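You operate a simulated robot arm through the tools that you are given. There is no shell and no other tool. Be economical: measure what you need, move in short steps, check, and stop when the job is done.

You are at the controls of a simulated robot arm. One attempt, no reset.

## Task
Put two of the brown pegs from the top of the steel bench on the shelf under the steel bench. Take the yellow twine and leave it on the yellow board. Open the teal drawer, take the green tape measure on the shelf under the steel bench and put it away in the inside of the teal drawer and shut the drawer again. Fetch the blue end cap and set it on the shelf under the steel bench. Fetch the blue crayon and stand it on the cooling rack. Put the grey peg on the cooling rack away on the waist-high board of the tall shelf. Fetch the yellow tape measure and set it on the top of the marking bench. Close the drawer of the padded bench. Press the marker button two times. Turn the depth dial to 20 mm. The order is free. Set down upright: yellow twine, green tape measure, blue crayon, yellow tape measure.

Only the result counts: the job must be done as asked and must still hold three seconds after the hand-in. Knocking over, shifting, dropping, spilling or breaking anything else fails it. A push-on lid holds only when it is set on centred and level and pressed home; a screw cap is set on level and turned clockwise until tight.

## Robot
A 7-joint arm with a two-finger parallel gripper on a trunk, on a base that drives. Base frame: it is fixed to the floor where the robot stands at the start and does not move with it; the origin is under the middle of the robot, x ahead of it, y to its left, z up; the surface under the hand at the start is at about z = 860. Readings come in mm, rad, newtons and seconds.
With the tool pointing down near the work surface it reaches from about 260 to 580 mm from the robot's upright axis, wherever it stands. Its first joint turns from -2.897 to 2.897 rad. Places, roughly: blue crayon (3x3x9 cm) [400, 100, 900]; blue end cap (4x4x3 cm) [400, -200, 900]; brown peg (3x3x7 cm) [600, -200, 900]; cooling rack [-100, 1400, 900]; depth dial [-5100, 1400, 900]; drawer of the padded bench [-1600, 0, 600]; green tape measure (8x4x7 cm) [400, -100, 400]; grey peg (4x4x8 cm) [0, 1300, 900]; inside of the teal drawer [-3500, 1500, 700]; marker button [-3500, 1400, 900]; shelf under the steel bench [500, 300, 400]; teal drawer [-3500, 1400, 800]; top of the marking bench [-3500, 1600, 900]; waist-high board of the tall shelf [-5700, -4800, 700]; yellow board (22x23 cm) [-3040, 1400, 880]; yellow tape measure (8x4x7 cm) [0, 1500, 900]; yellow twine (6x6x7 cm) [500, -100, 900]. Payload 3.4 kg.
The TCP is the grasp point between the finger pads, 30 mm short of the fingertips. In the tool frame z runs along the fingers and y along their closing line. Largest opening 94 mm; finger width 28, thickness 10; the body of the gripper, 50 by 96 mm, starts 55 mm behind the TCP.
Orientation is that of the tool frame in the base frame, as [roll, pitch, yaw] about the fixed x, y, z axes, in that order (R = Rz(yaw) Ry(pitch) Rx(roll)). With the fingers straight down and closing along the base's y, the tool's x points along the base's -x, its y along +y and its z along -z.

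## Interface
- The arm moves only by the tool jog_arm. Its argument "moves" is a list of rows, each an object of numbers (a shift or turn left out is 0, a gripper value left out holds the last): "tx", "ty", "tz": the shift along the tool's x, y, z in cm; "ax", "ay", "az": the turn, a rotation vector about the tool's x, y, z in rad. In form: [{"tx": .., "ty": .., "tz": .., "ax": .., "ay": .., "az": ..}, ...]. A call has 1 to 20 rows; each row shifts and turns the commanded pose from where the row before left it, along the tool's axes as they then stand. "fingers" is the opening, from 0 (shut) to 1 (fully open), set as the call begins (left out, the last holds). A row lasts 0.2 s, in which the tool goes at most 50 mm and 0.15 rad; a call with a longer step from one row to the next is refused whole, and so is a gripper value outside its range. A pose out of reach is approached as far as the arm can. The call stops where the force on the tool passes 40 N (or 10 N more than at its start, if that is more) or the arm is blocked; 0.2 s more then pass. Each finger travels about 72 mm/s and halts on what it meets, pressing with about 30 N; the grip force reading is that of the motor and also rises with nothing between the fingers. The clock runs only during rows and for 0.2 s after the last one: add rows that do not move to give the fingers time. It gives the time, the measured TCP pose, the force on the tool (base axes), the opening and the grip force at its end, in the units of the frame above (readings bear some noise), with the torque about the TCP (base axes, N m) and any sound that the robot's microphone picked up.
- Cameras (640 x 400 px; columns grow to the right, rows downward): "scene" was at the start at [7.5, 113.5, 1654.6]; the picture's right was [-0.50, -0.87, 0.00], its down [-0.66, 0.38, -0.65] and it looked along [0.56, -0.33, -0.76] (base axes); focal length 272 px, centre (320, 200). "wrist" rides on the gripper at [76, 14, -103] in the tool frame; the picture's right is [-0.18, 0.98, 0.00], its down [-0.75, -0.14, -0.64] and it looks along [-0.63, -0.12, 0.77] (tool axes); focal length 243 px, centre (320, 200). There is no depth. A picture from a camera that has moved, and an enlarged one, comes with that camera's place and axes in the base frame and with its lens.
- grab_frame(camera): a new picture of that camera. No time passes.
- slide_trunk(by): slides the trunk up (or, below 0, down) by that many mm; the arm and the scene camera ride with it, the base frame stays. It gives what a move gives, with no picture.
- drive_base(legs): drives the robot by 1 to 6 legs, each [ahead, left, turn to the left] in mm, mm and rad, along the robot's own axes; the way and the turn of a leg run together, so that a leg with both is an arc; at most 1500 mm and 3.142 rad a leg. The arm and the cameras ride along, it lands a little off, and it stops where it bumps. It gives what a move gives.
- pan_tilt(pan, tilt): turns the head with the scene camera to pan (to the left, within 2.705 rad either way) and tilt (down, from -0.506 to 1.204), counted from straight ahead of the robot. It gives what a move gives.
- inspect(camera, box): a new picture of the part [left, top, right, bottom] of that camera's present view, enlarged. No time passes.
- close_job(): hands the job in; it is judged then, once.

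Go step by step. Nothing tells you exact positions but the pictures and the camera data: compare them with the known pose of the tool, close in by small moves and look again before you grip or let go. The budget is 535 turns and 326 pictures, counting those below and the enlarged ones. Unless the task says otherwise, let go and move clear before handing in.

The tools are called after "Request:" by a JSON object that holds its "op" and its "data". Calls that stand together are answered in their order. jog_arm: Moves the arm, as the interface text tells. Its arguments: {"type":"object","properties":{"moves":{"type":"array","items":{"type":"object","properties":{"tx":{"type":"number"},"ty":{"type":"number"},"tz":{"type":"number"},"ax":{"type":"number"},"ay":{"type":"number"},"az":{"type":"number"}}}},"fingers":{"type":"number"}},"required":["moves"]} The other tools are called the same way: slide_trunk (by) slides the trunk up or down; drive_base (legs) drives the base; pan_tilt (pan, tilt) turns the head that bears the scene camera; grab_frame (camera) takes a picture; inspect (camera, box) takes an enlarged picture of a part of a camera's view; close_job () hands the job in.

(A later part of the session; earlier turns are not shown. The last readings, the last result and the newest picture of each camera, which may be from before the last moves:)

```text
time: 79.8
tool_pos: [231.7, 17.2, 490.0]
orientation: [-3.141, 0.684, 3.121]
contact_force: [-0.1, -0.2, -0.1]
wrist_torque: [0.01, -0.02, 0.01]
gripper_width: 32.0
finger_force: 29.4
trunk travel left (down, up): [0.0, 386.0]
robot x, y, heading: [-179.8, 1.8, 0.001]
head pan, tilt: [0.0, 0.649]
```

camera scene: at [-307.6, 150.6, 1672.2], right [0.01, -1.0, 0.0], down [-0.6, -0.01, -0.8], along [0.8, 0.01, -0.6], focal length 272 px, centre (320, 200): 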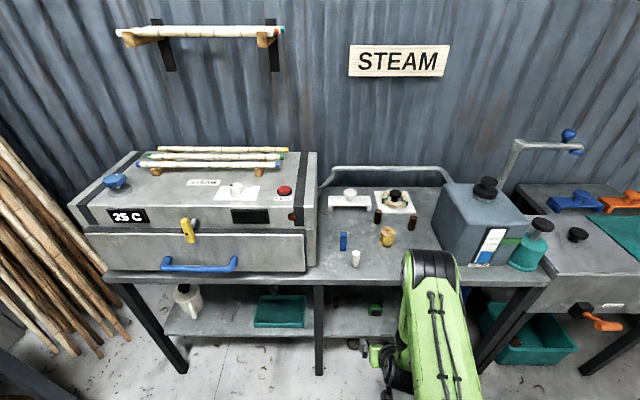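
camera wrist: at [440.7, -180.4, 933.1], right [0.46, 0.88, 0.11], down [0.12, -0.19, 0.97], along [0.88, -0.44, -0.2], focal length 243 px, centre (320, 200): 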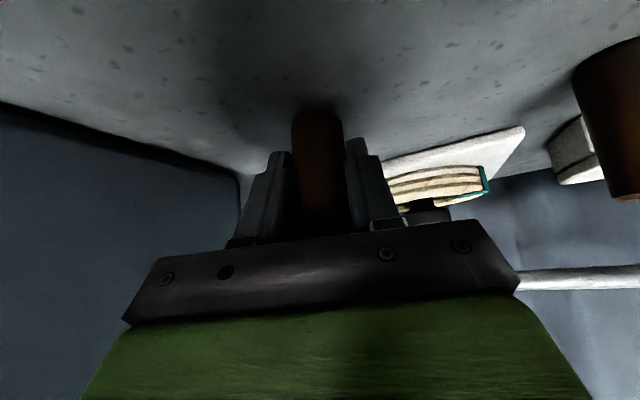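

Request:
{"op": "jog_arm", "data": {"moves": [{"tz": 2.945, "tx": -2.61}, {"tz": 2.945, "tx": -2.61}, {"tz": 2.945, "tx": -2.61}, {"tz": 2.945, "tx": -2.61}, {"tz": 2.945, "tx": -2.61}, {"tz": 2.945, "tx": -2.61}]}}

Request:
{"op": "grab_frame", "data": {"camera": "wrist"}}

```text
time: 81.2
tool_pos: [466.4, 12.8, 449.4]
orientation: [3.141, 0.68, 3.124]
contact_force: [-0.5, -0.3, -0.7]
wrist_torque: [-0.01, 0.01, 0.02]
gripper_width: 32.0
finger_force: 30.0
trunk travel left (down, up): [0.0, 386.0]
robot x, y, heading: [-178.1, -1.9, -0.0]
head pan, tilt: [0.0, 0.649]
```

```text
296 pictures are left
camera wrist: at [342.4, 27.7, 481.4], right [0.16, 0.98, 0.12], down [0.18, -0.14, 0.97], along [0.97, -0.14, -0.2], focal length 243 px, centre (320, 200)
```

wrist: 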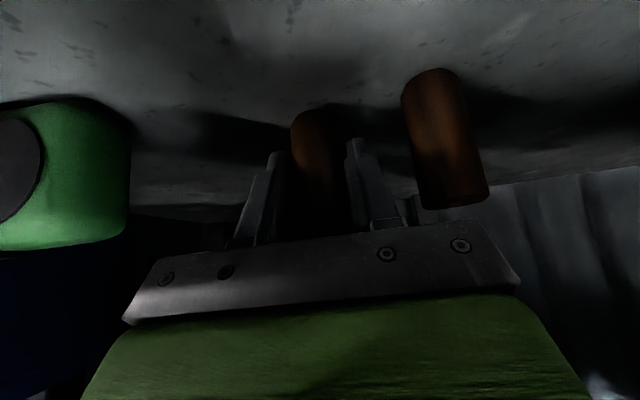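

Request:
{"op": "jog_arm", "data": {"moves": [{"tz": 0.38, "tx": 0.32}, {"tz": 0.2, "tx": 0.16}, {}]}}

```text
time: 82.0
tool_pos: [465.8, 12.0, 443.2]
orientation: [3.141, 0.682, 3.124]
contact_force: [0.2, -0.2, 0.8]
wrist_torque: [0.03, -0.02, -0.01]
gripper_width: 32.1
finger_force: 30.2
trunk travel left (down, up): [0.0, 386.0]
robot x, y, heading: [-179.0, 1.2, 0.001]
head pan, tilt: [0.0, 0.649]
```

Request:
{"op": "jog_arm", "data": {"moves": [{"tz": 0.15, "tx": 0.12}, {"tz": 0.08, "tx": 0.06}, {}]}}

```text
time: 82.8
tool_pos: [465.0, 12.0, 442.3]
orientation: [-3.141, 0.687, 3.123]
contact_force: [0.1, 0.3, 8.5]
wrist_torque: [-0.07, -0.07, 0.02]
gripper_width: 31.8
finger_force: 30.6
trunk travel left (down, up): [0.0, 386.0]
robot x, y, heading: [-179.5, -0.5, 0.001]
head pan, tilt: [0.0, 0.649]
```

Contact; release and retreat.

Request:
{"op": "jog_arm", "data": {"fingers": 0.55, "moves": [{}, {}, {}, {"tz": -2}, {"tz": -3}, {"tz": -3}]}}

Request:
{"op": "grab_frame", "data": {"camera": "wrist"}}

```text
time: 84.2
tool_pos: [412.7, 11.7, 501.7]
orientation: [3.141, 0.682, 3.122]
contact_force: [-0.2, -0.3, 0.2]
wrist_torque: [0.01, -0.03, -0.03]
gripper_width: 51.4
finger_force: 0.0
trunk travel left (down, up): [0.0, 386.0]
robot x, y, heading: [-178.3, 2.4, 0.001]
head pan, tilt: [0.0, 0.649]
```

```text
295 pictures are left
camera wrist: at [287.6, 28.5, 532.9], right [0.16, 0.98, 0.12], down [0.18, -0.14, 0.97], along [0.97, -0.14, -0.2], focal length 243 px, centre (320, 200)
```

wrist: 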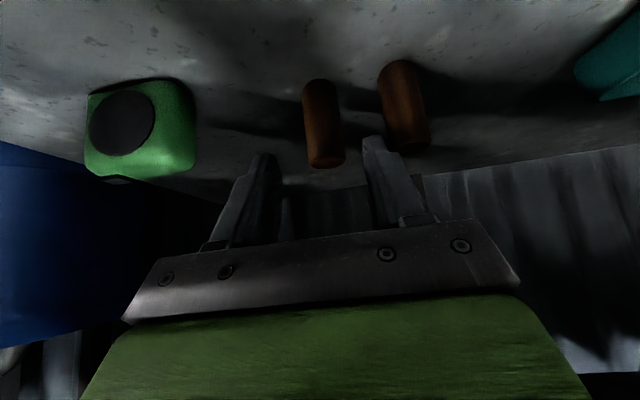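

Both pegs stand on the shelf. Now back out and go for the blue end cap.

Request:
{"op": "drive_base", "data": {"legs": [[-180, 0, 0]]}}

Request:
{"op": "jog_arm", "data": {"fingers": 1, "moves": [{"tz": -3.06, "tx": 2.4, "ty": -2}, {"tz": -3.06, "tx": 2.4, "ty": -2}, {"tz": -3.06, "tx": 2.4, "ty": -2}, {"tz": -3.06, "tx": 2.4, "ty": -2}, {"tz": -3.06, "tx": 2.4, "ty": -2}]}}

Request:
{"op": "slide_trunk", "data": {"by": 325}}

Request:
{"op": "jog_arm", "data": {"moves": [{"tz": -3.0, "tx": -2.4, "ty": -2.5}, {"tz": -3.0, "tx": -2.4, "ty": -2.5}, {"tz": -3.0, "tx": -2.4, "ty": -2.5}, {"tz": -3.0, "tx": -2.4, "ty": -2.5}, {"tz": -3.0, "tx": -2.4, "ty": -2.5}]}}

```text
time: 85.7
tool_pos: [233.2, 11.1, 502.2]
orientation: [3.141, 0.685, 3.119]
contact_force: [-1.0, 0.2, -0.2]
wrist_torque: [0.02, -0.01, -0.01]
gripper_width: 51.6
finger_force: 0.0
trunk travel left (down, up): [0.0, 386.0]
robot x, y, heading: [-359.8, -1.5, -0.004]
head pan, tilt: [0.0, 0.649]
```

```text
time: 86.9
tool_pos: [40.4, -86.8, 544.1]
orientation: [-3.14, 0.684, 3.116]
contact_force: [-0.7, -0.1, -0.1]
wrist_torque: [-0.02, 0.03, 0.03]
gripper_width: 94.0
finger_force: 0.0
trunk travel left (down, up): [0.0, 386.0]
robot x, y, heading: [-363.0, 3.6, 0.002]
head pan, tilt: [0.0, 0.649]
```

```text
time: 90.1
tool_pos: [41.5, -86.9, 869.3]
orientation: [-3.141, 0.683, 3.118]
contact_force: [-1.2, 0.3, 0.2]
wrist_torque: [0.01, 0.02, -0.01]
gripper_width: 93.9
finger_force: 0.1
trunk travel left (down, up): [-325.0, 61.0]
robot x, y, heading: [-355.6, 0.5, 0.004]
head pan, tilt: [0.0, 0.649]
```

```text
time: 91.3
tool_pos: [35.2, -209.9, 1061.4]
orientation: [3.14, 0.682, 3.118]
contact_force: [0.0, 0.7, 0.3]
wrist_torque: [-0.02, -0.01, -0.05]
gripper_width: 94.2
finger_force: 0.0
trunk travel left (down, up): [-325.0, 61.0]
robot x, y, heading: [-360.7, 0.1, -0.001]
head pan, tilt: [0.0, 0.649]
```

Hand is at z=1061, safe to drive in.

Request:
{"op": "drive_base", "data": {"legs": [[260, 0, 0]]}}

Request:
{"op": "grab_frame", "data": {"camera": "wrist"}}

```text
time: 93.2
tool_pos: [289.4, -210.1, 1060.5]
orientation: [3.141, 0.682, 3.12]
contact_force: [0.2, -0.8, -0.8]
wrist_torque: [-0.01, 0.02, 0.02]
gripper_width: 94.1
finger_force: 0.0
trunk travel left (down, up): [-325.0, 61.0]
robot x, y, heading: [-105.9, 2.0, -0.002]
head pan, tilt: [0.0, 0.649]
```

```text
294 pictures are left
camera wrist: at [166.4, -195.1, 1091.4], right [0.16, 0.98, 0.12], down [0.18, -0.14, 0.97], along [0.97, -0.14, -0.2], focal length 243 px, centre (320, 200)
```

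wrist: 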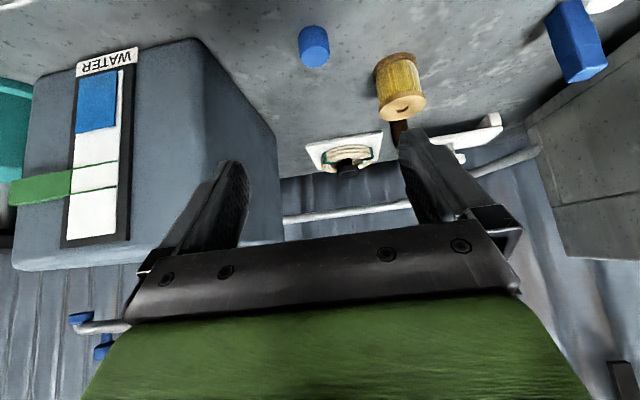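

Request:
{"op": "jog_arm", "data": {"moves": [{"tz": 3, "tx": 0.7, "ty": -0.15}, {"tz": 3, "tx": 0.7, "ty": -0.15}, {"tz": 3, "tx": 0.7, "ty": -0.15}, {"tz": 3, "tx": 0.7, "ty": -0.15}, {"tz": 2, "tx": 0.6, "ty": -0.1}]}}

Request:
{"op": "grab_frame", "data": {"camera": "wrist"}}

```text
time: 94.3
tool_pos: [352.1, -218.6, 929.6]
orientation: [-3.141, 0.682, 3.118]
contact_force: [0.2, 0.3, 0.2]
wrist_torque: [0.0, 0.01, 0.04]
gripper_width: 94.1
finger_force: 0.1
trunk travel left (down, up): [-325.0, 61.0]
robot x, y, heading: [-104.1, 0.0, 0.003]
head pan, tilt: [0.0, 0.649]
```

```text
293 pictures are left
camera wrist: at [227.7, -203.6, 961.3], right [0.16, 0.98, 0.12], down [0.18, -0.15, 0.97], along [0.97, -0.14, -0.2], focal length 243 px, centre (320, 200)
```

wrist: 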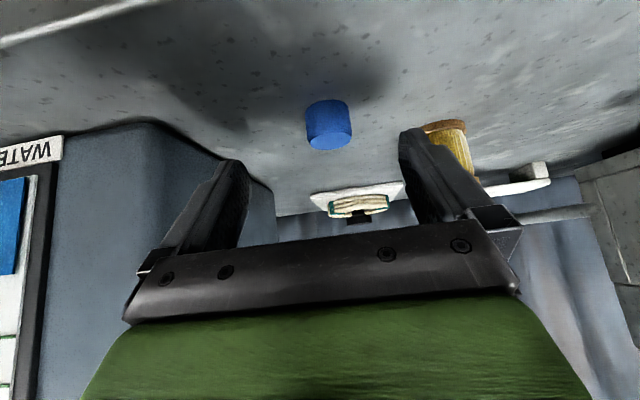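

Request:
{"op": "jog_arm", "data": {"moves": [{"tz": 2, "tx": 0.2, "ty": 0.2}, {"tz": 2.1, "tx": 0.2, "ty": 0.25}]}}

Request:
{"op": "grab_frame", "data": {"camera": "wrist"}}

```text
time: 95.0
tool_pos: [374.0, -214.9, 896.6]
orientation: [-3.141, 0.683, 3.119]
contact_force: [-1.0, -0.5, 0.8]
wrist_torque: [0.04, 0.02, 0.01]
gripper_width: 94.0
finger_force: 0.0
trunk travel left (down, up): [-325.0, 61.0]
robot x, y, heading: [-104.9, 4.3, -0.0]
head pan, tilt: [0.0, 0.649]
```

```text
292 pictures are left
camera wrist: at [250.1, -199.6, 927.5], right [0.16, 0.98, 0.12], down [0.18, -0.14, 0.97], along [0.97, -0.14, -0.2], focal length 243 px, centre (320, 200)
```

wrist: 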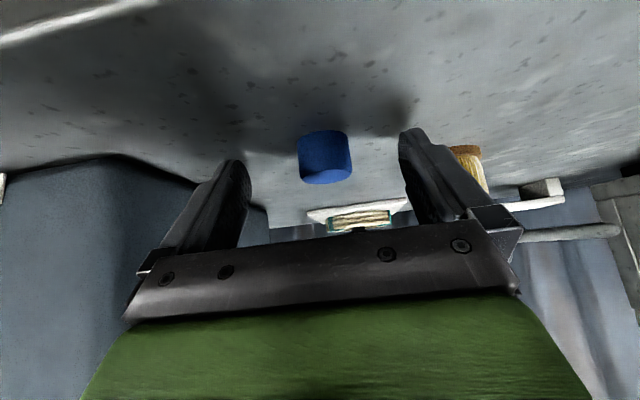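

Request:
{"op": "jog_arm", "data": {"fingers": 0, "moves": [{}, {}, {}, {}]}}

Request:
{"op": "jog_arm", "data": {"moves": [{"tz": -2.7, "tx": -2.2}, {"tz": -2.7, "tx": -2.2}, {"tz": -2.7, "tx": -2.2}, {"tz": -2.7, "tx": -2.2}]}}

Request:
{"op": "grab_frame", "data": {"camera": "wrist"}}

```text
time: 96.0
tool_pos: [372.9, -215.1, 897.2]
orientation: [3.14, 0.682, 3.121]
contact_force: [1.1, -0.7, -0.3]
wrist_torque: [-0.03, 0.02, -0.02]
gripper_width: 32.4
finger_force: 29.9
trunk travel left (down, up): [-325.0, 61.0]
robot x, y, heading: [-107.5, -0.0, 0.007]
head pan, tilt: [0.0, 0.649]
```

```text
time: 97.0
tool_pos: [375.3, -215.2, 1035.3]
orientation: [3.14, 0.683, 3.12]
contact_force: [0.7, 0.1, -0.9]
wrist_torque: [0.01, 0.0, -0.01]
gripper_width: 32.1
finger_force: 30.1
trunk travel left (down, up): [-325.0, 61.0]
robot x, y, heading: [-105.4, -1.1, 0.0]
head pan, tilt: [0.0, 0.649]
```

```text
291 pictures are left
camera wrist: at [250.6, -198.8, 1066.0], right [0.16, 0.98, 0.12], down [0.18, -0.15, 0.97], along [0.97, -0.14, -0.2], focal length 243 px, centre (320, 200)
```

wrist: 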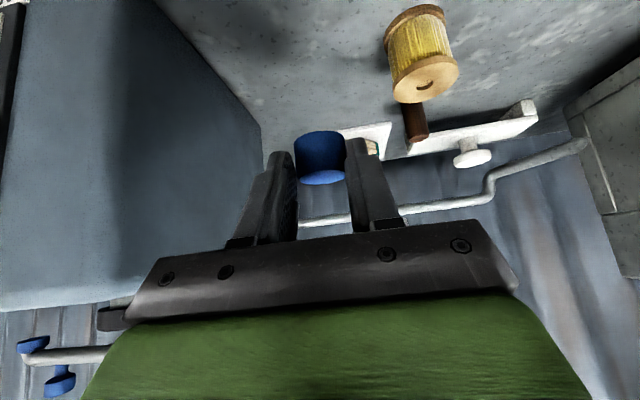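

End cap held. Back off and lower.

Request:
{"op": "drive_base", "data": {"legs": [[-250, 0, 0]]}}

Request:
{"op": "jog_arm", "data": {"moves": [{"tz": -0.8, "tx": 1, "ty": 2.8}, {"tz": -0.8, "tx": 1, "ty": 2.8}, {"tz": -0.8, "tx": 1, "ty": 2.8}, {"tz": -0.8, "tx": 1, "ty": 2.8}, {"tz": -0.8, "tx": 1, "ty": 2.8}, {"tz": -0.8, "tx": 1, "ty": 2.8}]}}

Request:
{"op": "slide_trunk", "data": {"by": -325}}

Request:
{"op": "jog_arm", "data": {"moves": [{"tz": 3.5, "tx": 2.9}, {"tz": 3.5, "tx": 2.9}, {"tz": 3.5, "tx": 2.9}, {"tz": 3.5, "tx": 2.9}, {"tz": 3.5, "tx": 2.9}]}}

```text
time: 98.8
tool_pos: [125.8, -214.9, 1034.1]
orientation: [3.141, 0.685, 3.12]
contact_force: [-0.3, 0.6, 0.5]
wrist_torque: [-0.03, 0.01, -0.02]
gripper_width: 32.4
finger_force: 30.0
trunk travel left (down, up): [-325.0, 61.0]
robot x, y, heading: [-357.8, 0.9, 0.001]
head pan, tilt: [0.0, 0.649]
```

```text
time: 100.2
tool_pos: [52.0, -43.1, 1031.9]
orientation: [-3.139, 0.685, 3.123]
contact_force: [0.5, -0.6, 0.0]
wrist_torque: [-0.02, 0.0, 0.0]
gripper_width: 31.8
finger_force: 29.9
trunk travel left (down, up): [-325.0, 61.0]
robot x, y, heading: [-356.6, -1.2, 0.004]
head pan, tilt: [0.0, 0.649]
```

```text
time: 103.4
tool_pos: [51.8, -45.2, 708.5]
orientation: [-3.141, 0.682, 3.12]
contact_force: [0.2, -0.1, -0.3]
wrist_torque: [0.02, 0.0, 0.0]
gripper_width: 31.8
finger_force: 29.9
trunk travel left (down, up): [0.0, 386.0]
robot x, y, heading: [-355.4, -1.0, 0.003]
head pan, tilt: [0.0, 0.649]
```

```text
time: 104.6
tool_pos: [50.9, -43.8, 476.8]
orientation: [-3.141, 0.685, 3.121]
contact_force: [0.1, 0.3, -0.4]
wrist_torque: [-0.01, 0.0, -0.02]
gripper_width: 31.8
finger_force: 30.0
trunk travel left (down, up): [0.0, 386.0]
robot x, y, heading: [-352.1, -1.4, 0.003]
head pan, tilt: [0.0, 0.649]
```

Request:
{"op": "drive_base", "data": {"legs": [[172, 0, 0]]}}

Request:
{"op": "jog_arm", "data": {"moves": [{"tz": 2.62, "tx": -2.22}, {"tz": 2.62, "tx": -2.22}, {"tz": 2.62, "tx": -2.22}, {"tz": 2.62, "tx": -2.22}, {"tz": 2.62, "tx": -2.22}]}}

Request:
{"op": "grab_frame", "data": {"camera": "wrist"}}

```text
time: 106.0
tool_pos: [219.6, -43.3, 476.8]
orientation: [3.14, 0.684, 3.122]
contact_force: [0.5, -0.5, 0.2]
wrist_torque: [0.04, -0.01, 0.01]
gripper_width: 31.6
finger_force: 30.2
trunk travel left (down, up): [0.0, 386.0]
robot x, y, heading: [-187.5, 0.1, -0.003]
head pan, tilt: [0.0, 0.649]
```

```text
time: 107.2
tool_pos: [387.4, -49.5, 445.8]
orientation: [-3.141, 0.683, 3.122]
contact_force: [0.7, 0.3, -0.8]
wrist_torque: [-0.01, -0.02, 0.04]
gripper_width: 31.5
finger_force: 30.0
trunk travel left (down, up): [0.0, 386.0]
robot x, y, heading: [-187.0, 1.9, -0.0]
head pan, tilt: [0.0, 0.649]
```

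```text
290 pictures are left
camera wrist: at [263.7, -33.6, 478.2], right [0.16, 0.98, 0.12], down [0.18, -0.14, 0.97], along [0.97, -0.14, -0.2], focal length 243 px, centre (320, 200)
```

wrist: 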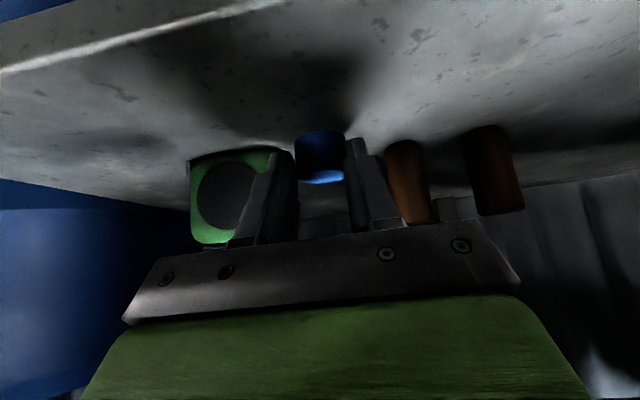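

Request:
{"op": "jog_arm", "data": {"moves": [{"ty": 1.2}, {"tz": 0.38, "tx": 0.32}, {"tz": 0.15, "tx": 0.13}, {}]}}

```text
time: 108.2
tool_pos: [387.0, -34.9, 439.5]
orientation: [3.141, 0.681, 3.12]
contact_force: [0.0, -0.2, -0.2]
wrist_torque: [-0.01, -0.04, 0.01]
gripper_width: 31.4
finger_force: 30.3
trunk travel left (down, up): [0.0, 386.0]
robot x, y, heading: [-188.3, 0.5, 0.002]
head pan, tilt: [0.0, 0.649]
```

Request:
{"op": "jog_arm", "data": {"moves": [{"tz": 0.16, "tx": 0.13}, {"tz": 0.12, "tx": 0.09}, {}]}}

Request:
{"op": "grab_frame", "data": {"camera": "wrist"}}

```text
time: 109.0
tool_pos: [387.8, -35.2, 437.3]
orientation: [-3.141, 0.685, 3.12]
contact_force: [-3.8, -0.6, 8.6]
wrist_torque: [-0.03, -0.07, 0.0]
gripper_width: 31.4
finger_force: 30.0
trunk travel left (down, up): [0.0, 386.0]
robot x, y, heading: [-180.9, 0.6, 0.0]
head pan, tilt: [0.0, 0.649]
```

```text
289 pictures are left
camera wrist: at [263.7, -20.0, 467.8], right [0.16, 0.98, 0.12], down [0.17, -0.14, 0.97], along [0.97, -0.14, -0.19], focal length 243 px, centre (320, 200)
```

wrist: 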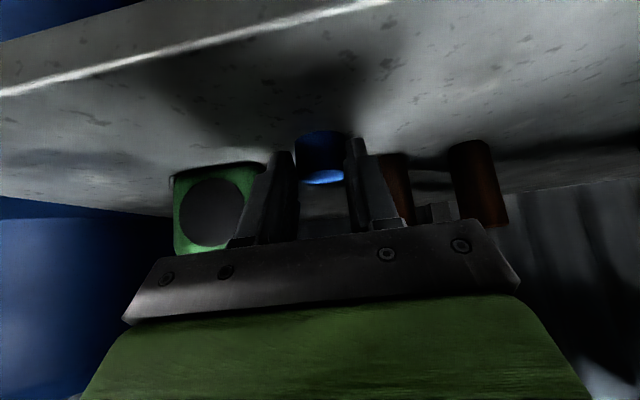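

Request:
{"op": "jog_arm", "data": {"fingers": 0.5, "moves": [{}, {}, {"tz": -2}, {"tz": -3}, {"tz": -3}]}}

Request:
{"op": "grab_frame", "data": {"camera": "wrist"}}

```text
time: 110.2
tool_pos: [338.1, -32.7, 497.0]
orientation: [-3.141, 0.683, 3.12]
contact_force: [0.2, 0.6, 0.3]
wrist_torque: [0.01, -0.01, 0.0]
gripper_width: 46.9
finger_force: 0.0
trunk travel left (down, up): [0.0, 386.0]
robot x, y, heading: [-187.6, 0.9, 0.004]
head pan, tilt: [0.0, 0.649]
```

```text
288 pictures are left
camera wrist: at [214.2, -17.4, 528.9], right [0.16, 0.98, 0.12], down [0.18, -0.14, 0.97], along [0.97, -0.14, -0.2], focal length 243 px, centre (320, 200)
```

wrist: 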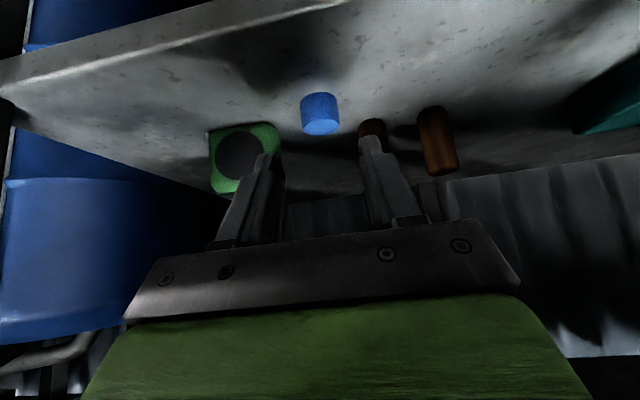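

End cap is on the shelf. While low here, I'll line up on the green tape measure to take it along.

Request:
{"op": "jog_arm", "data": {"fingers": 1, "moves": [{"tz": -2.3, "tx": 2, "ty": -2}, {"tz": -2.3, "tx": 2, "ty": -2}, {"ty": -3}, {"ty": -2.2}]}}

Request:
{"op": "grab_frame", "data": {"camera": "wrist"}}

```text
time: 111.2
tool_pos: [277.0, -125.3, 507.4]
orientation: [3.14, 0.682, 3.12]
contact_force: [-0.5, 0.0, -0.4]
wrist_torque: [0.03, 0.01, 0.0]
gripper_width: 94.3
finger_force: 0.1
trunk travel left (down, up): [0.0, 386.0]
robot x, y, heading: [-183.9, -0.5, -0.002]
head pan, tilt: [0.0, 0.649]
```

```text
287 pictures are left
camera wrist: at [151.7, -110.1, 538.6], right [0.16, 0.98, 0.12], down [0.18, -0.15, 0.97], along [0.97, -0.14, -0.2], focal length 243 px, centre (320, 200)
```

wrist: 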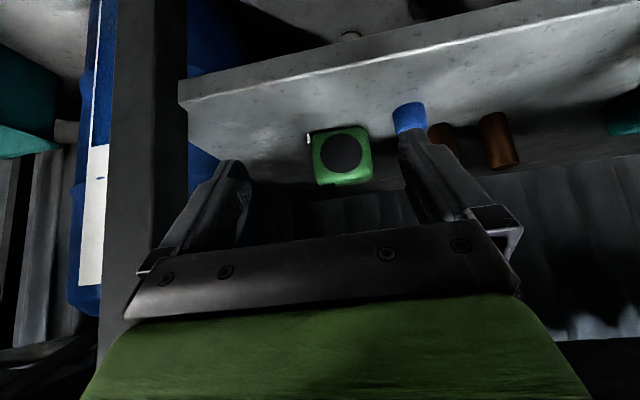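

Request:
{"op": "inspect", "data": {"camera": "wrist", "box": [270, 80, 430, 200]}}

```text
3.33 times, centred on (350, 140) of wrist
camera zoom: at [151.7, -110.1, 538.6], right [0.16, 0.98, 0.12], down [0.18, -0.15, 0.97], along [0.97, -0.14, -0.2], focal length 809 px, centre (220, 400)
```

zoom: 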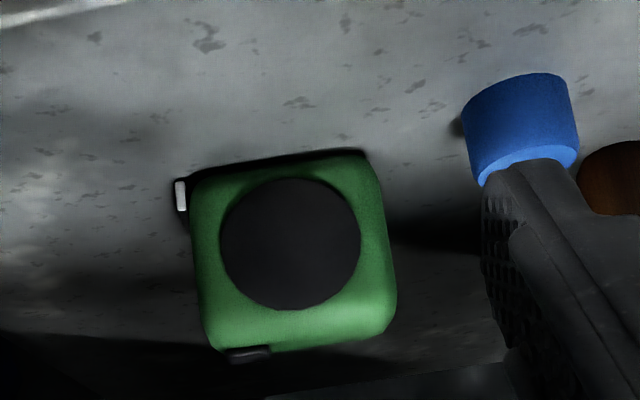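

The tape body is about 68 mm wide, centred near (445,-117,435), with its hook low on the -y side. I move above it first.

Request:
{"op": "jog_arm", "data": {"moves": [{"tz": 2.1, "tx": -3.1, "ty": 0.4}, {"tz": 2.1, "tx": -3.1, "ty": 0.4}, {"tz": 2.1, "tx": -3.1, "ty": 0.4}]}}

Request:
{"op": "grab_frame", "data": {"camera": "wrist"}}

```text
time: 112.0
tool_pos: [386.8, -115.3, 518.1]
orientation: [3.14, 0.68, 3.119]
contact_force: [0.7, 0.2, 0.0]
wrist_torque: [0.0, 0.02, 0.03]
gripper_width: 94.0
finger_force: 0.0
trunk travel left (down, up): [0.0, 386.0]
robot x, y, heading: [-182.7, -2.2, -0.003]
head pan, tilt: [0.0, 0.649]
```

```text
285 pictures are left
camera wrist: at [263.1, -99.3, 549.5], right [0.16, 0.98, 0.12], down [0.18, -0.15, 0.97], along [0.97, -0.14, -0.2], focal length 243 px, centre (320, 200)
```

wrist: 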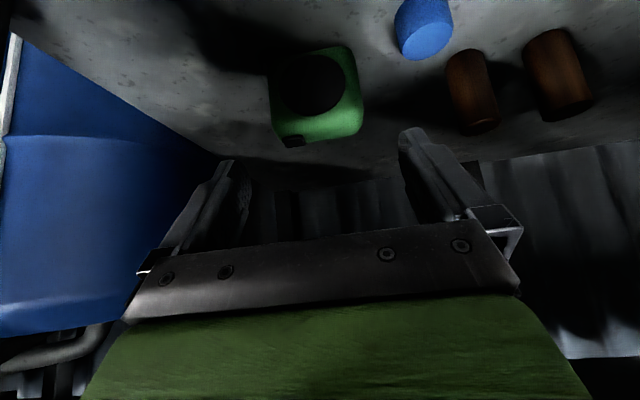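

Request:
{"op": "jog_arm", "data": {"moves": [{"tz": 2}, {"tz": 2}, {"tz": 1.5}]}}

Request:
{"op": "grab_frame", "data": {"camera": "wrist"}}

```text
time: 112.8
tool_pos: [422.2, -115.1, 474.5]
orientation: [-3.141, 0.683, 3.121]
contact_force: [-0.3, -0.1, 0.2]
wrist_torque: [-0.02, 0.02, 0.01]
gripper_width: 94.1
finger_force: 0.1
trunk travel left (down, up): [0.0, 386.0]
robot x, y, heading: [-183.0, 2.6, 0.003]
head pan, tilt: [0.0, 0.649]
```

```text
284 pictures are left
camera wrist: at [298.3, -100.5, 507.0], right [0.16, 0.98, 0.12], down [0.18, -0.14, 0.97], along [0.97, -0.14, -0.2], focal length 243 px, centre (320, 200)
```

wrist: 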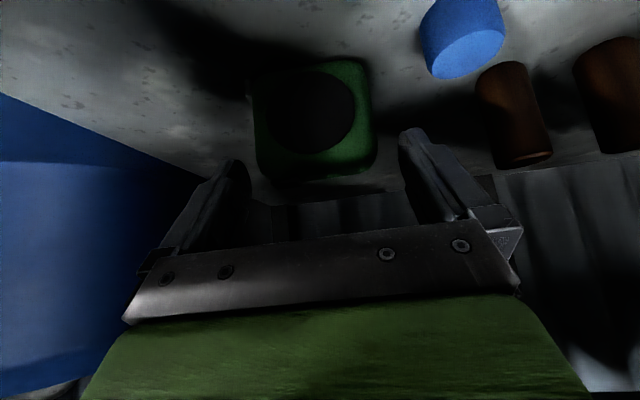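

Request:
{"op": "jog_arm", "data": {"moves": [{"tz": 1.5, "ty": -0.1}, {"tz": 1.7, "ty": -0.1}]}}

Request:
{"op": "grab_frame", "data": {"camera": "wrist"}}

```text
time: 113.4
tool_pos: [442.6, -119.6, 450.9]
orientation: [-3.141, 0.684, 3.121]
contact_force: [-1.2, -0.1, 0.4]
wrist_torque: [0.01, 0.0, 0.02]
gripper_width: 93.9
finger_force: 0.0
trunk travel left (down, up): [0.0, 386.0]
robot x, y, heading: [-182.9, -0.8, -0.004]
head pan, tilt: [0.0, 0.649]
```

```text
283 pictures are left
camera wrist: at [318.7, -103.3, 481.4], right [0.16, 0.98, 0.12], down [0.18, -0.15, 0.97], along [0.97, -0.14, -0.2], focal length 243 px, centre (320, 200)
```

wrist: 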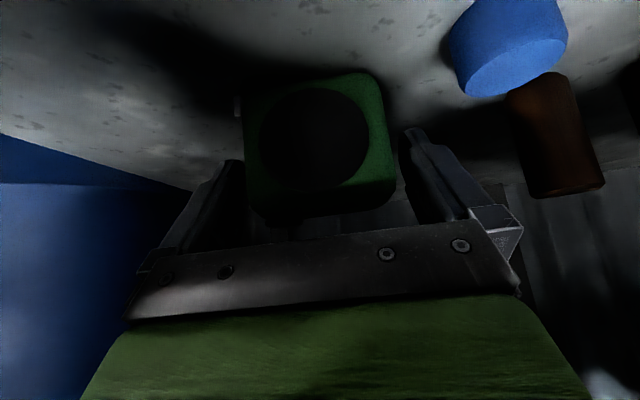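

Request:
{"op": "jog_arm", "data": {"moves": [{"ty": -0.3}, {}]}}

Request:
{"op": "jog_arm", "data": {"fingers": 0, "moves": [{}, {}, {}]}}

Request:
{"op": "jog_arm", "data": {"moves": [{"tz": -0.8, "tx": -0.63}, {"tz": -0.8, "tx": -0.63}, {"tz": -0.8, "tx": -0.63}]}}

Request:
{"op": "grab_frame", "data": {"camera": "wrist"}}

```text
time: 114.0
tool_pos: [442.3, -122.6, 450.8]
orientation: [3.141, 0.682, 3.123]
contact_force: [-0.7, 0.9, -0.3]
wrist_torque: [0.01, -0.01, 0.05]
gripper_width: 93.9
finger_force: 0.1
trunk travel left (down, up): [0.0, 386.0]
robot x, y, heading: [-186.9, 0.2, -0.0]
head pan, tilt: [0.0, 0.649]
```

```text
time: 114.8
tool_pos: [442.0, -121.9, 448.8]
orientation: [3.141, 0.682, 3.121]
contact_force: [0.2, 0.4, 0.6]
wrist_torque: [0.0, 0.04, -0.04]
gripper_width: 74.1
finger_force: 29.6
trunk travel left (down, up): [0.0, 386.0]
robot x, y, heading: [-185.4, -0.9, -0.001]
head pan, tilt: [0.0, 0.649]
```

```text
time: 115.6
tool_pos: [441.9, -122.0, 480.9]
orientation: [3.141, 0.682, 3.119]
contact_force: [0.4, -0.6, -2.4]
wrist_torque: [0.01, -0.02, -0.01]
gripper_width: 74.3
finger_force: 30.1
trunk travel left (down, up): [0.0, 386.0]
robot x, y, heading: [-185.1, 1.7, 0.0]
head pan, tilt: [0.0, 0.649]
```

```text
282 pictures are left
camera wrist: at [318.0, -105.9, 512.7], right [0.16, 0.98, 0.12], down [0.18, -0.14, 0.97], along [0.97, -0.14, -0.2], focal length 243 px, centre (320, 200)
```

wrist: 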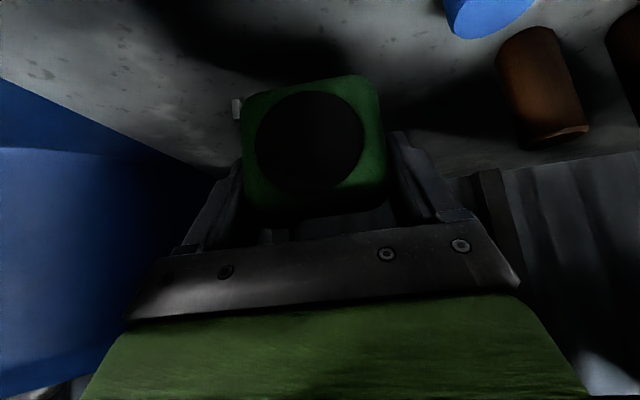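

Tape is held. I back out from under the bench and raise.

Request:
{"op": "drive_base", "data": {"legs": [[-180, 0, 0]]}}

Request:
{"op": "jog_arm", "data": {"moves": [{"tz": -2.6, "tx": 1.7, "ty": 2}, {"tz": -2.6, "tx": 1.7, "ty": 2}, {"tz": -2.6, "tx": 1.7, "ty": 2}, {"tz": -2.6, "tx": 1.7, "ty": 2}, {"tz": -2.6, "tx": 1.7, "ty": 2}, {"tz": -2.6, "tx": 1.7, "ty": 2}]}}

Request:
{"op": "slide_trunk", "data": {"by": 386}}

Request:
{"op": "jog_arm", "data": {"moves": [{"tz": -2.8, "tx": -2.3}, {"tz": -2.8, "tx": -2.3}, {"tz": -2.8, "tx": -2.3}, {"tz": -2.8, "tx": -2.3}]}}

Request:
{"op": "drive_base", "data": {"legs": [[0, 600, 0]]}}

```text
time: 117.1
tool_pos: [264.0, -122.7, 481.1]
orientation: [3.141, 0.684, 3.117]
contact_force: [-0.6, -0.1, -2.3]
wrist_torque: [0.01, 0.0, 0.03]
gripper_width: 74.2
finger_force: 29.9
trunk travel left (down, up): [0.0, 386.0]
robot x, y, heading: [-363.7, -1.8, -0.005]
head pan, tilt: [0.0, 0.649]
```

```text
time: 118.5
tool_pos: [86.5, 1.5, 539.0]
orientation: [-3.142, 0.682, 3.117]
contact_force: [-0.4, 0.1, -1.6]
wrist_torque: [-0.01, -0.03, -0.04]
gripper_width: 74.6
finger_force: 29.5
trunk travel left (down, up): [0.0, 386.0]
robot x, y, heading: [-361.6, -1.3, 0.0]
head pan, tilt: [0.0, 0.649]
```

```text
time: 122.2
tool_pos: [87.6, 2.5, 923.3]
orientation: [3.141, 0.683, 3.116]
contact_force: [-0.5, -0.2, -3.3]
wrist_torque: [0.0, -0.03, 0.01]
gripper_width: 74.2
finger_force: 30.4
trunk travel left (down, up): [-386.0, 0.0]
robot x, y, heading: [-365.8, -1.9, -0.0]
head pan, tilt: [0.0, 0.649]
```

```text
time: 123.2
tool_pos: [86.3, 0.6, 1069.1]
orientation: [3.141, 0.684, 3.117]
contact_force: [0.4, -0.1, -2.6]
wrist_torque: [0.0, 0.02, -0.01]
gripper_width: 74.3
finger_force: 30.0
trunk travel left (down, up): [-386.0, 0.0]
robot x, y, heading: [-363.1, -2.3, -0.003]
head pan, tilt: [0.0, 0.649]
```

```text
time: 126.6
tool_pos: [88.7, 600.9, 1069.6]
orientation: [-3.141, 0.683, 3.121]
contact_force: [0.1, -0.2, -2.8]
wrist_torque: [-0.01, -0.03, 0.03]
gripper_width: 74.2
finger_force: 29.7
trunk travel left (down, up): [-386.0, 0.0]
robot x, y, heading: [-366.9, 597.9, 0.002]
head pan, tilt: [0.0, 0.649]
```

Request:
{"op": "drive_base", "data": {"legs": [[0, 0, 1.571], [-50, 0, 0], [0, 1500, 0], [0, 1400, 0]]}}

Request:
{"op": "pan_tilt", "data": {"pan": 0.3, "tilt": 0.75}}

Request:
{"op": "grab_frame", "data": {"camera": "scene"}}

```text
time: 144.9
tool_pos: [-3233.1, 990.7, 1068.9]
orientation: [-3.141, 0.681, -1.619]
contact_force: [-0.2, 0.1, -2.5]
wrist_torque: [0.01, 0.02, 0.0]
gripper_width: 74.0
finger_force: 30.2
trunk travel left (down, up): [-386.0, 0.0]
robot x, y, heading: [-3243.8, 542.1, 1.55]
head pan, tilt: [0.0, 0.649]
```

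```text
time: 145.7
tool_pos: [-3233.1, 991.2, 1069.6]
orientation: [-3.141, 0.682, -1.618]
contact_force: [0.6, 0.5, -2.6]
wrist_torque: [0.01, 0.01, -0.01]
gripper_width: 74.0
finger_force: 29.5
trunk travel left (down, up): [-386.0, 0.0]
robot x, y, heading: [-3243.2, 536.9, 1.547]
head pan, tilt: [0.3, 0.75]
```

```text
281 pictures are left
camera scene: at [-3417.7, 563.6, 1723.7], right [0.96, 0.27, 0.0], down [0.18, -0.66, -0.73], along [-0.2, 0.7, -0.68], focal length 272 px, centre (320, 200)
```

scene: 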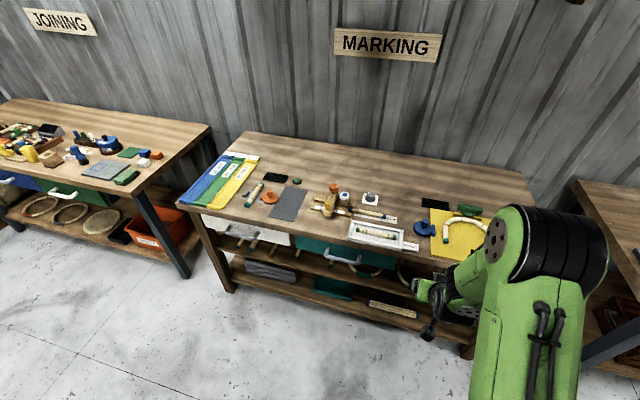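

Request:
{"op": "inspect", "data": {"camera": "scene", "box": [200, 130, 520, 330]}}

```text
2.00 times, centred on (360, 230) of scene
camera zoom: at [-3417.7, 563.6, 1723.7], right [0.96, 0.27, 0.0], down [0.18, -0.66, -0.73], along [-0.2, 0.7, -0.68], focal length 545 px, centre (240, 140)
```

zoom: 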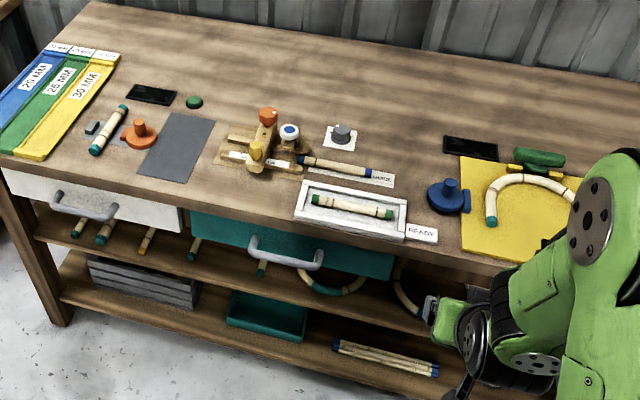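

The marking bench is ahead: teal drawer handle near (-3499,1215), yellow board near (-3070,1400). I need a temporary free spot for the tape, so I go closer to the left front part of the bench.

Request:
{"op": "drive_base", "data": {"legs": [[0, 650, 0.02]]}}

Request:
{"op": "pan_tilt", "data": {"pan": 0.0, "tilt": 0.9}}

Request:
{"op": "grab_frame", "data": {"camera": "scene"}}

```text
time: 149.3
tool_pos: [-3881.5, 1006.0, 1067.9]
orientation: [-3.14, 0.683, -1.613]
contact_force: [-0.1, 0.6, -2.5]
wrist_torque: [0.02, -0.02, 0.0]
gripper_width: 74.0
finger_force: 30.2
trunk travel left (down, up): [-386.0, 0.0]
robot x, y, heading: [-3886.0, 550.5, 1.546]
head pan, tilt: [0.3, 0.75]
```

```text
time: 150.1
tool_pos: [-3880.4, 1006.1, 1067.8]
orientation: [3.141, 0.681, -1.613]
contact_force: [0.9, -0.1, -1.5]
wrist_torque: [0.01, -0.02, 0.0]
gripper_width: 74.4
finger_force: 30.2
trunk travel left (down, up): [-386.0, 0.0]
robot x, y, heading: [-3890.9, 556.1, 1.547]
head pan, tilt: [0.0, 0.901]
```

```text
279 pictures are left
camera scene: at [-4039.7, 573.5, 1711.8], right [1.0, -0.02, 0.0], down [-0.02, -0.78, -0.62], along [0.01, 0.62, -0.78], focal length 272 px, centre (320, 200)
```

scene: 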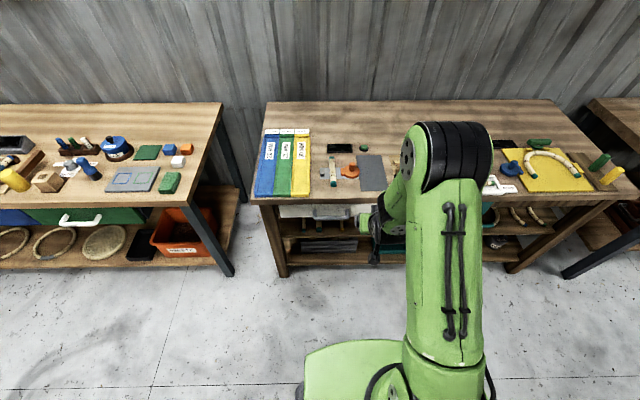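

Free strip in front of the small bamboo stick near (-3945,1270). Drive closer.

Request:
{"op": "drive_base", "data": {"legs": [[210, 85, 0.035]]}}

Request:
{"op": "grab_frame", "data": {"camera": "wrist"}}

Request:
{"op": "grab_frame", "data": {"camera": "scene"}}

```text
time: 151.8
tool_pos: [-3985.0, 1213.4, 1068.7]
orientation: [-3.14, 0.681, -1.576]
contact_force: [-0.7, -0.4, -2.8]
wrist_torque: [0.0, 0.02, 0.01]
gripper_width: 74.0
finger_force: 30.1
trunk travel left (down, up): [-386.0, 0.0]
robot x, y, heading: [-3976.6, 763.9, 1.589]
head pan, tilt: [0.0, 0.901]
```

```text
278 pictures are left
camera wrist: at [-4000.5, 1088.9, 1099.8], right [-0.98, 0.15, 0.12], down [0.14, 0.18, 0.97], along [0.12, 0.97, -0.2], focal length 243 px, centre (320, 200)
```

wrist: 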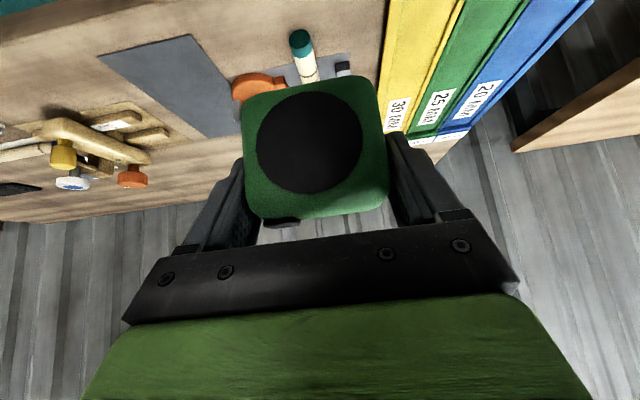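

```text
277 pictures are left
camera scene: at [-4127.2, 776.1, 1711.7], right [1.0, 0.02, 0.0], down [0.01, -0.78, -0.62], along [-0.01, 0.62, -0.78], focal length 272 px, centre (320, 200)
```

scene: 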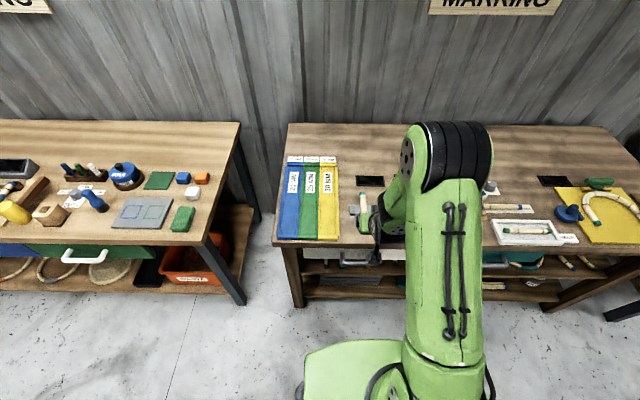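

Spot chosen: about (-3903,1272), clear of bamboo, mat and disc. Shift right and descend.

Request:
{"op": "jog_arm", "data": {"moves": [{"ty": -4.1}, {"ty": -4.1}, {"tz": 3.5, "tx": 0.95}, {"tz": 3.5, "tx": 0.95}, {"tz": 3.5, "tx": 0.95}, {"tz": 2.5, "tx": 0.7}]}}

Request:
{"op": "grab_frame", "data": {"camera": "wrist"}}

Request:
{"op": "grab_frame", "data": {"camera": "scene"}}

```text
time: 153.2
tool_pos: [-3902.4, 1268.8, 945.4]
orientation: [-3.141, 0.683, -1.574]
contact_force: [-0.3, -0.4, -3.8]
wrist_torque: [0.04, -0.02, -0.04]
gripper_width: 74.1
finger_force: 30.4
trunk travel left (down, up): [-386.0, 0.0]
robot x, y, heading: [-3978.2, 762.2, 1.59]
head pan, tilt: [0.0, 0.901]
```

```text
276 pictures are left
camera wrist: at [-3917.5, 1144.4, 975.8], right [-0.98, 0.15, 0.12], down [0.14, 0.18, 0.97], along [0.12, 0.97, -0.2], focal length 243 px, centre (320, 200)
```

wrist: 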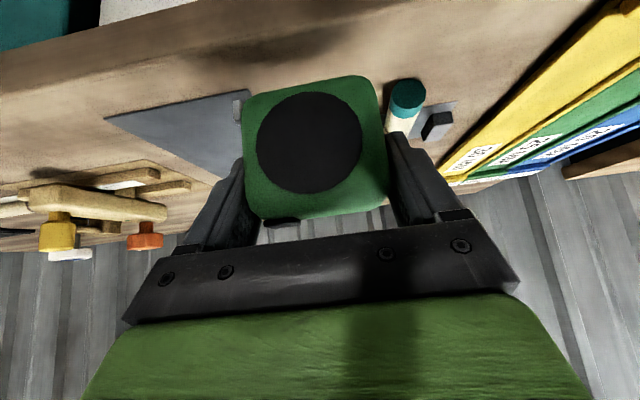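

```text
275 pictures are left
camera scene: at [-4126.6, 776.2, 1711.8], right [1.0, 0.02, 0.0], down [0.01, -0.78, -0.62], along [-0.01, 0.62, -0.78], focal length 272 px, centre (320, 200)
```

scene: 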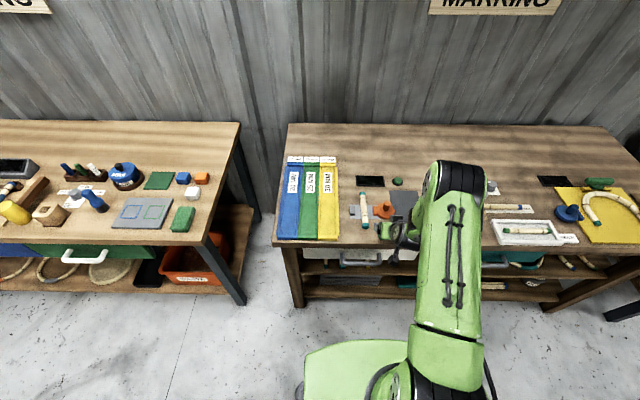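

Request:
{"op": "jog_arm", "data": {"moves": [{"tz": 0.5, "tx": 0.4}, {"tz": 0.5, "tx": 0.4}, {"tz": 0.4, "tx": 0.32}, {}]}}

```text
time: 154.2
tool_pos: [-3901.3, 1267.4, 927.5]
orientation: [-3.141, 0.683, -1.577]
contact_force: [-0.9, 0.4, -2.8]
wrist_torque: [0.03, -0.01, -0.01]
gripper_width: 74.3
finger_force: 29.8
trunk travel left (down, up): [-386.0, 0.0]
robot x, y, heading: [-3976.2, 763.7, 1.588]
head pan, tilt: [0.0, 0.901]
```

Request:
{"op": "jog_arm", "data": {"moves": [{"tz": 0.63, "tx": -0.78}, {"tz": 0.3, "tx": 0.24}, {"tz": 0.16, "tx": 0.13}, {}]}}

```text
time: 155.2
tool_pos: [-3902.0, 1277.5, 921.2]
orientation: [3.141, 0.682, -1.574]
contact_force: [0.3, 1.0, -3.1]
wrist_torque: [0.05, 0.01, 0.03]
gripper_width: 74.1
finger_force: 30.0
trunk travel left (down, up): [-386.0, 0.0]
robot x, y, heading: [-3973.0, 762.3, 1.589]
head pan, tilt: [0.0, 0.901]
```

Request:
{"op": "jog_arm", "data": {"moves": [{"tz": 0.23, "tx": 0.19}, {"tz": 0.16, "tx": 0.13}, {}]}}

```text
time: 156.0
tool_pos: [-3902.4, 1278.8, 915.7]
orientation: [-3.14, 0.683, -1.576]
contact_force: [0.0, 0.7, -2.6]
wrist_torque: [0.0, 0.01, 0.01]
gripper_width: 74.0
finger_force: 30.1
trunk travel left (down, up): [-386.0, 0.0]
robot x, y, heading: [-3975.2, 761.3, 1.588]
head pan, tilt: [0.0, 0.901]
```

Request:
{"op": "jog_arm", "data": {"moves": [{"tz": 0.23, "tx": 0.19}, {"tz": 0.16, "tx": 0.13}, {}]}}

```text
time: 156.8
tool_pos: [-3901.8, 1276.1, 911.3]
orientation: [-3.141, 0.683, -1.575]
contact_force: [0.5, 0.2, -2.1]
wrist_torque: [0.0, 0.02, 0.02]
gripper_width: 73.8
finger_force: 29.8
trunk travel left (down, up): [-386.0, 0.0]
robot x, y, heading: [-3977.1, 759.9, 1.588]
head pan, tilt: [0.0, 0.901]
```

Request:
{"op": "jog_arm", "data": {"moves": [{"tz": 0.16, "tx": 0.13}, {"tz": 0.12, "tx": 0.1}, {}]}}

```text
time: 157.6
tool_pos: [-3904.1, 1277.8, 911.5]
orientation: [-3.139, 0.689, -1.576]
contact_force: [1.3, -0.9, 18.5]
wrist_torque: [-0.46, 0.23, 0.02]
gripper_width: 74.0
finger_force: 30.4
trunk travel left (down, up): [-386.0, 0.0]
robot x, y, heading: [-3976.4, 760.1, 1.584]
head pan, tilt: [0.0, 0.901]
```

Request:
{"op": "jog_arm", "data": {"fingers": 0.9, "moves": [{}, {}, {"tz": -1}, {"tz": -2}, {"tz": -3}, {"tz": -3}]}}

Request:
{"op": "grab_frame", "data": {"camera": "wrist"}}

```text
time: 159.0
tool_pos: [-3902.8, 1219.0, 978.5]
orientation: [-3.14, 0.683, -1.576]
contact_force: [0.7, 0.2, -1.0]
wrist_torque: [0.01, -0.02, 0.02]
gripper_width: 84.4
finger_force: 0.1
trunk travel left (down, up): [-386.0, 0.0]
robot x, y, heading: [-3974.6, 762.4, 1.59]
head pan, tilt: [0.0, 0.901]
```

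```text
274 pictures are left
camera wrist: at [-3918.0, 1094.5, 1009.9], right [-0.98, 0.15, 0.12], down [0.14, 0.18, 0.97], along [0.12, 0.97, -0.2], focal length 243 px, centre (320, 200)
```

wrist: 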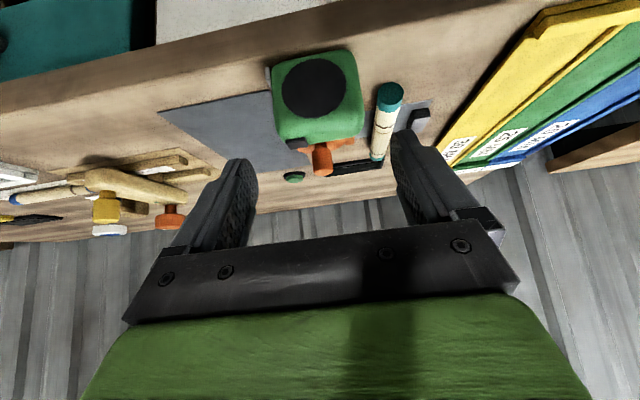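

Tape stands safely. Now go look at the teal drawer's handle.

Request:
{"op": "drive_base", "data": {"legs": [[-250, 0, -0.018], [0, -480, 0]]}}

Request:
{"op": "slide_trunk", "data": {"by": -386}}

Request:
{"op": "pan_tilt", "data": {"pan": 0.0, "tilt": 0.7}}

Request:
{"op": "grab_frame", "data": {"camera": "scene"}}

Request:
{"op": "grab_frame", "data": {"camera": "wrist"}}

```text
time: 163.3
tool_pos: [-3408.3, 961.7, 977.1]
orientation: [-3.14, 0.684, -1.607]
contact_force: [-0.4, -0.2, -1.1]
wrist_torque: [-0.02, 0.01, 0.01]
gripper_width: 84.7
finger_force: 0.1
trunk travel left (down, up): [-386.0, 0.0]
robot x, y, heading: [-3493.3, 508.3, 1.558]
head pan, tilt: [0.0, 0.901]
```

```text
time: 167.0
tool_pos: [-3407.4, 962.6, 593.7]
orientation: [-3.142, 0.683, -1.606]
contact_force: [-0.2, -1.6, 0.0]
wrist_torque: [0.01, 0.0, 0.0]
gripper_width: 84.7
finger_force: 0.0
trunk travel left (down, up): [0.0, 386.0]
robot x, y, heading: [-3495.2, 505.4, 1.552]
head pan, tilt: [0.0, 0.901]
```

```text
time: 167.7
tool_pos: [-3408.3, 961.3, 593.4]
orientation: [3.142, 0.683, -1.605]
contact_force: [1.0, -0.2, 0.2]
wrist_torque: [-0.01, 0.04, 0.0]
gripper_width: 84.4
finger_force: 0.1
trunk travel left (down, up): [0.0, 386.0]
robot x, y, heading: [-3494.3, 505.2, 1.556]
head pan, tilt: [0.0, 0.7]
```

```text
273 pictures are left
camera scene: at [-3645.3, 533.5, 1343.4], right [1.0, -0.01, 0.0], down [-0.01, -0.64, -0.76], along [0.01, 0.76, -0.64], focal length 272 px, centre (320, 200)
```

scene: 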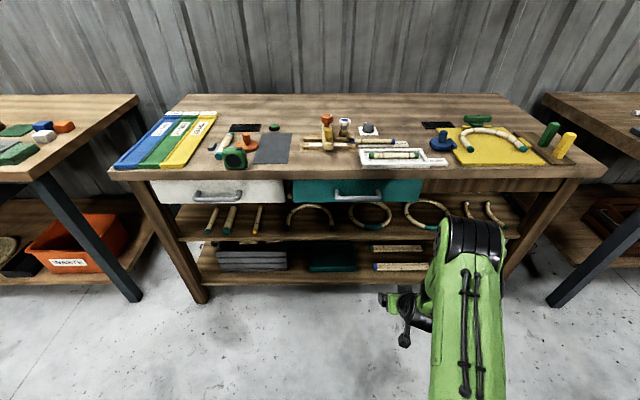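

```text
272 pictures are left
camera wrist: at [-3427.5, 838.0, 624.9], right [-0.98, 0.18, 0.12], down [0.15, 0.17, 0.97], along [0.15, 0.97, -0.2], focal length 243 px, centre (320, 200)
```

wrist: 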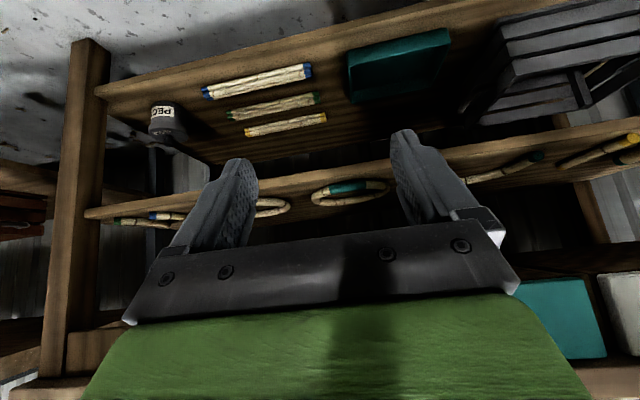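

Request:
{"op": "inspect", "data": {"camera": "scene", "box": [270, 100, 450, 215]}}

```text
3.48 times, centred on (360, 158) of scene
camera zoom: at [-3645.3, 533.5, 1343.4], right [1.0, -0.01, 0.0], down [-0.01, -0.64, -0.76], along [0.01, 0.76, -0.64], focal length 947 px, centre (181, 348)
```

zoom: 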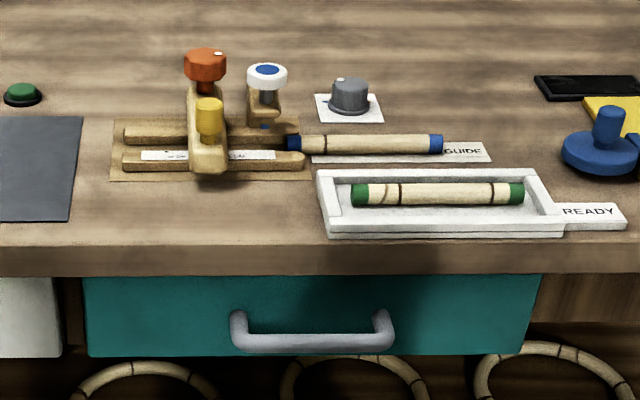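

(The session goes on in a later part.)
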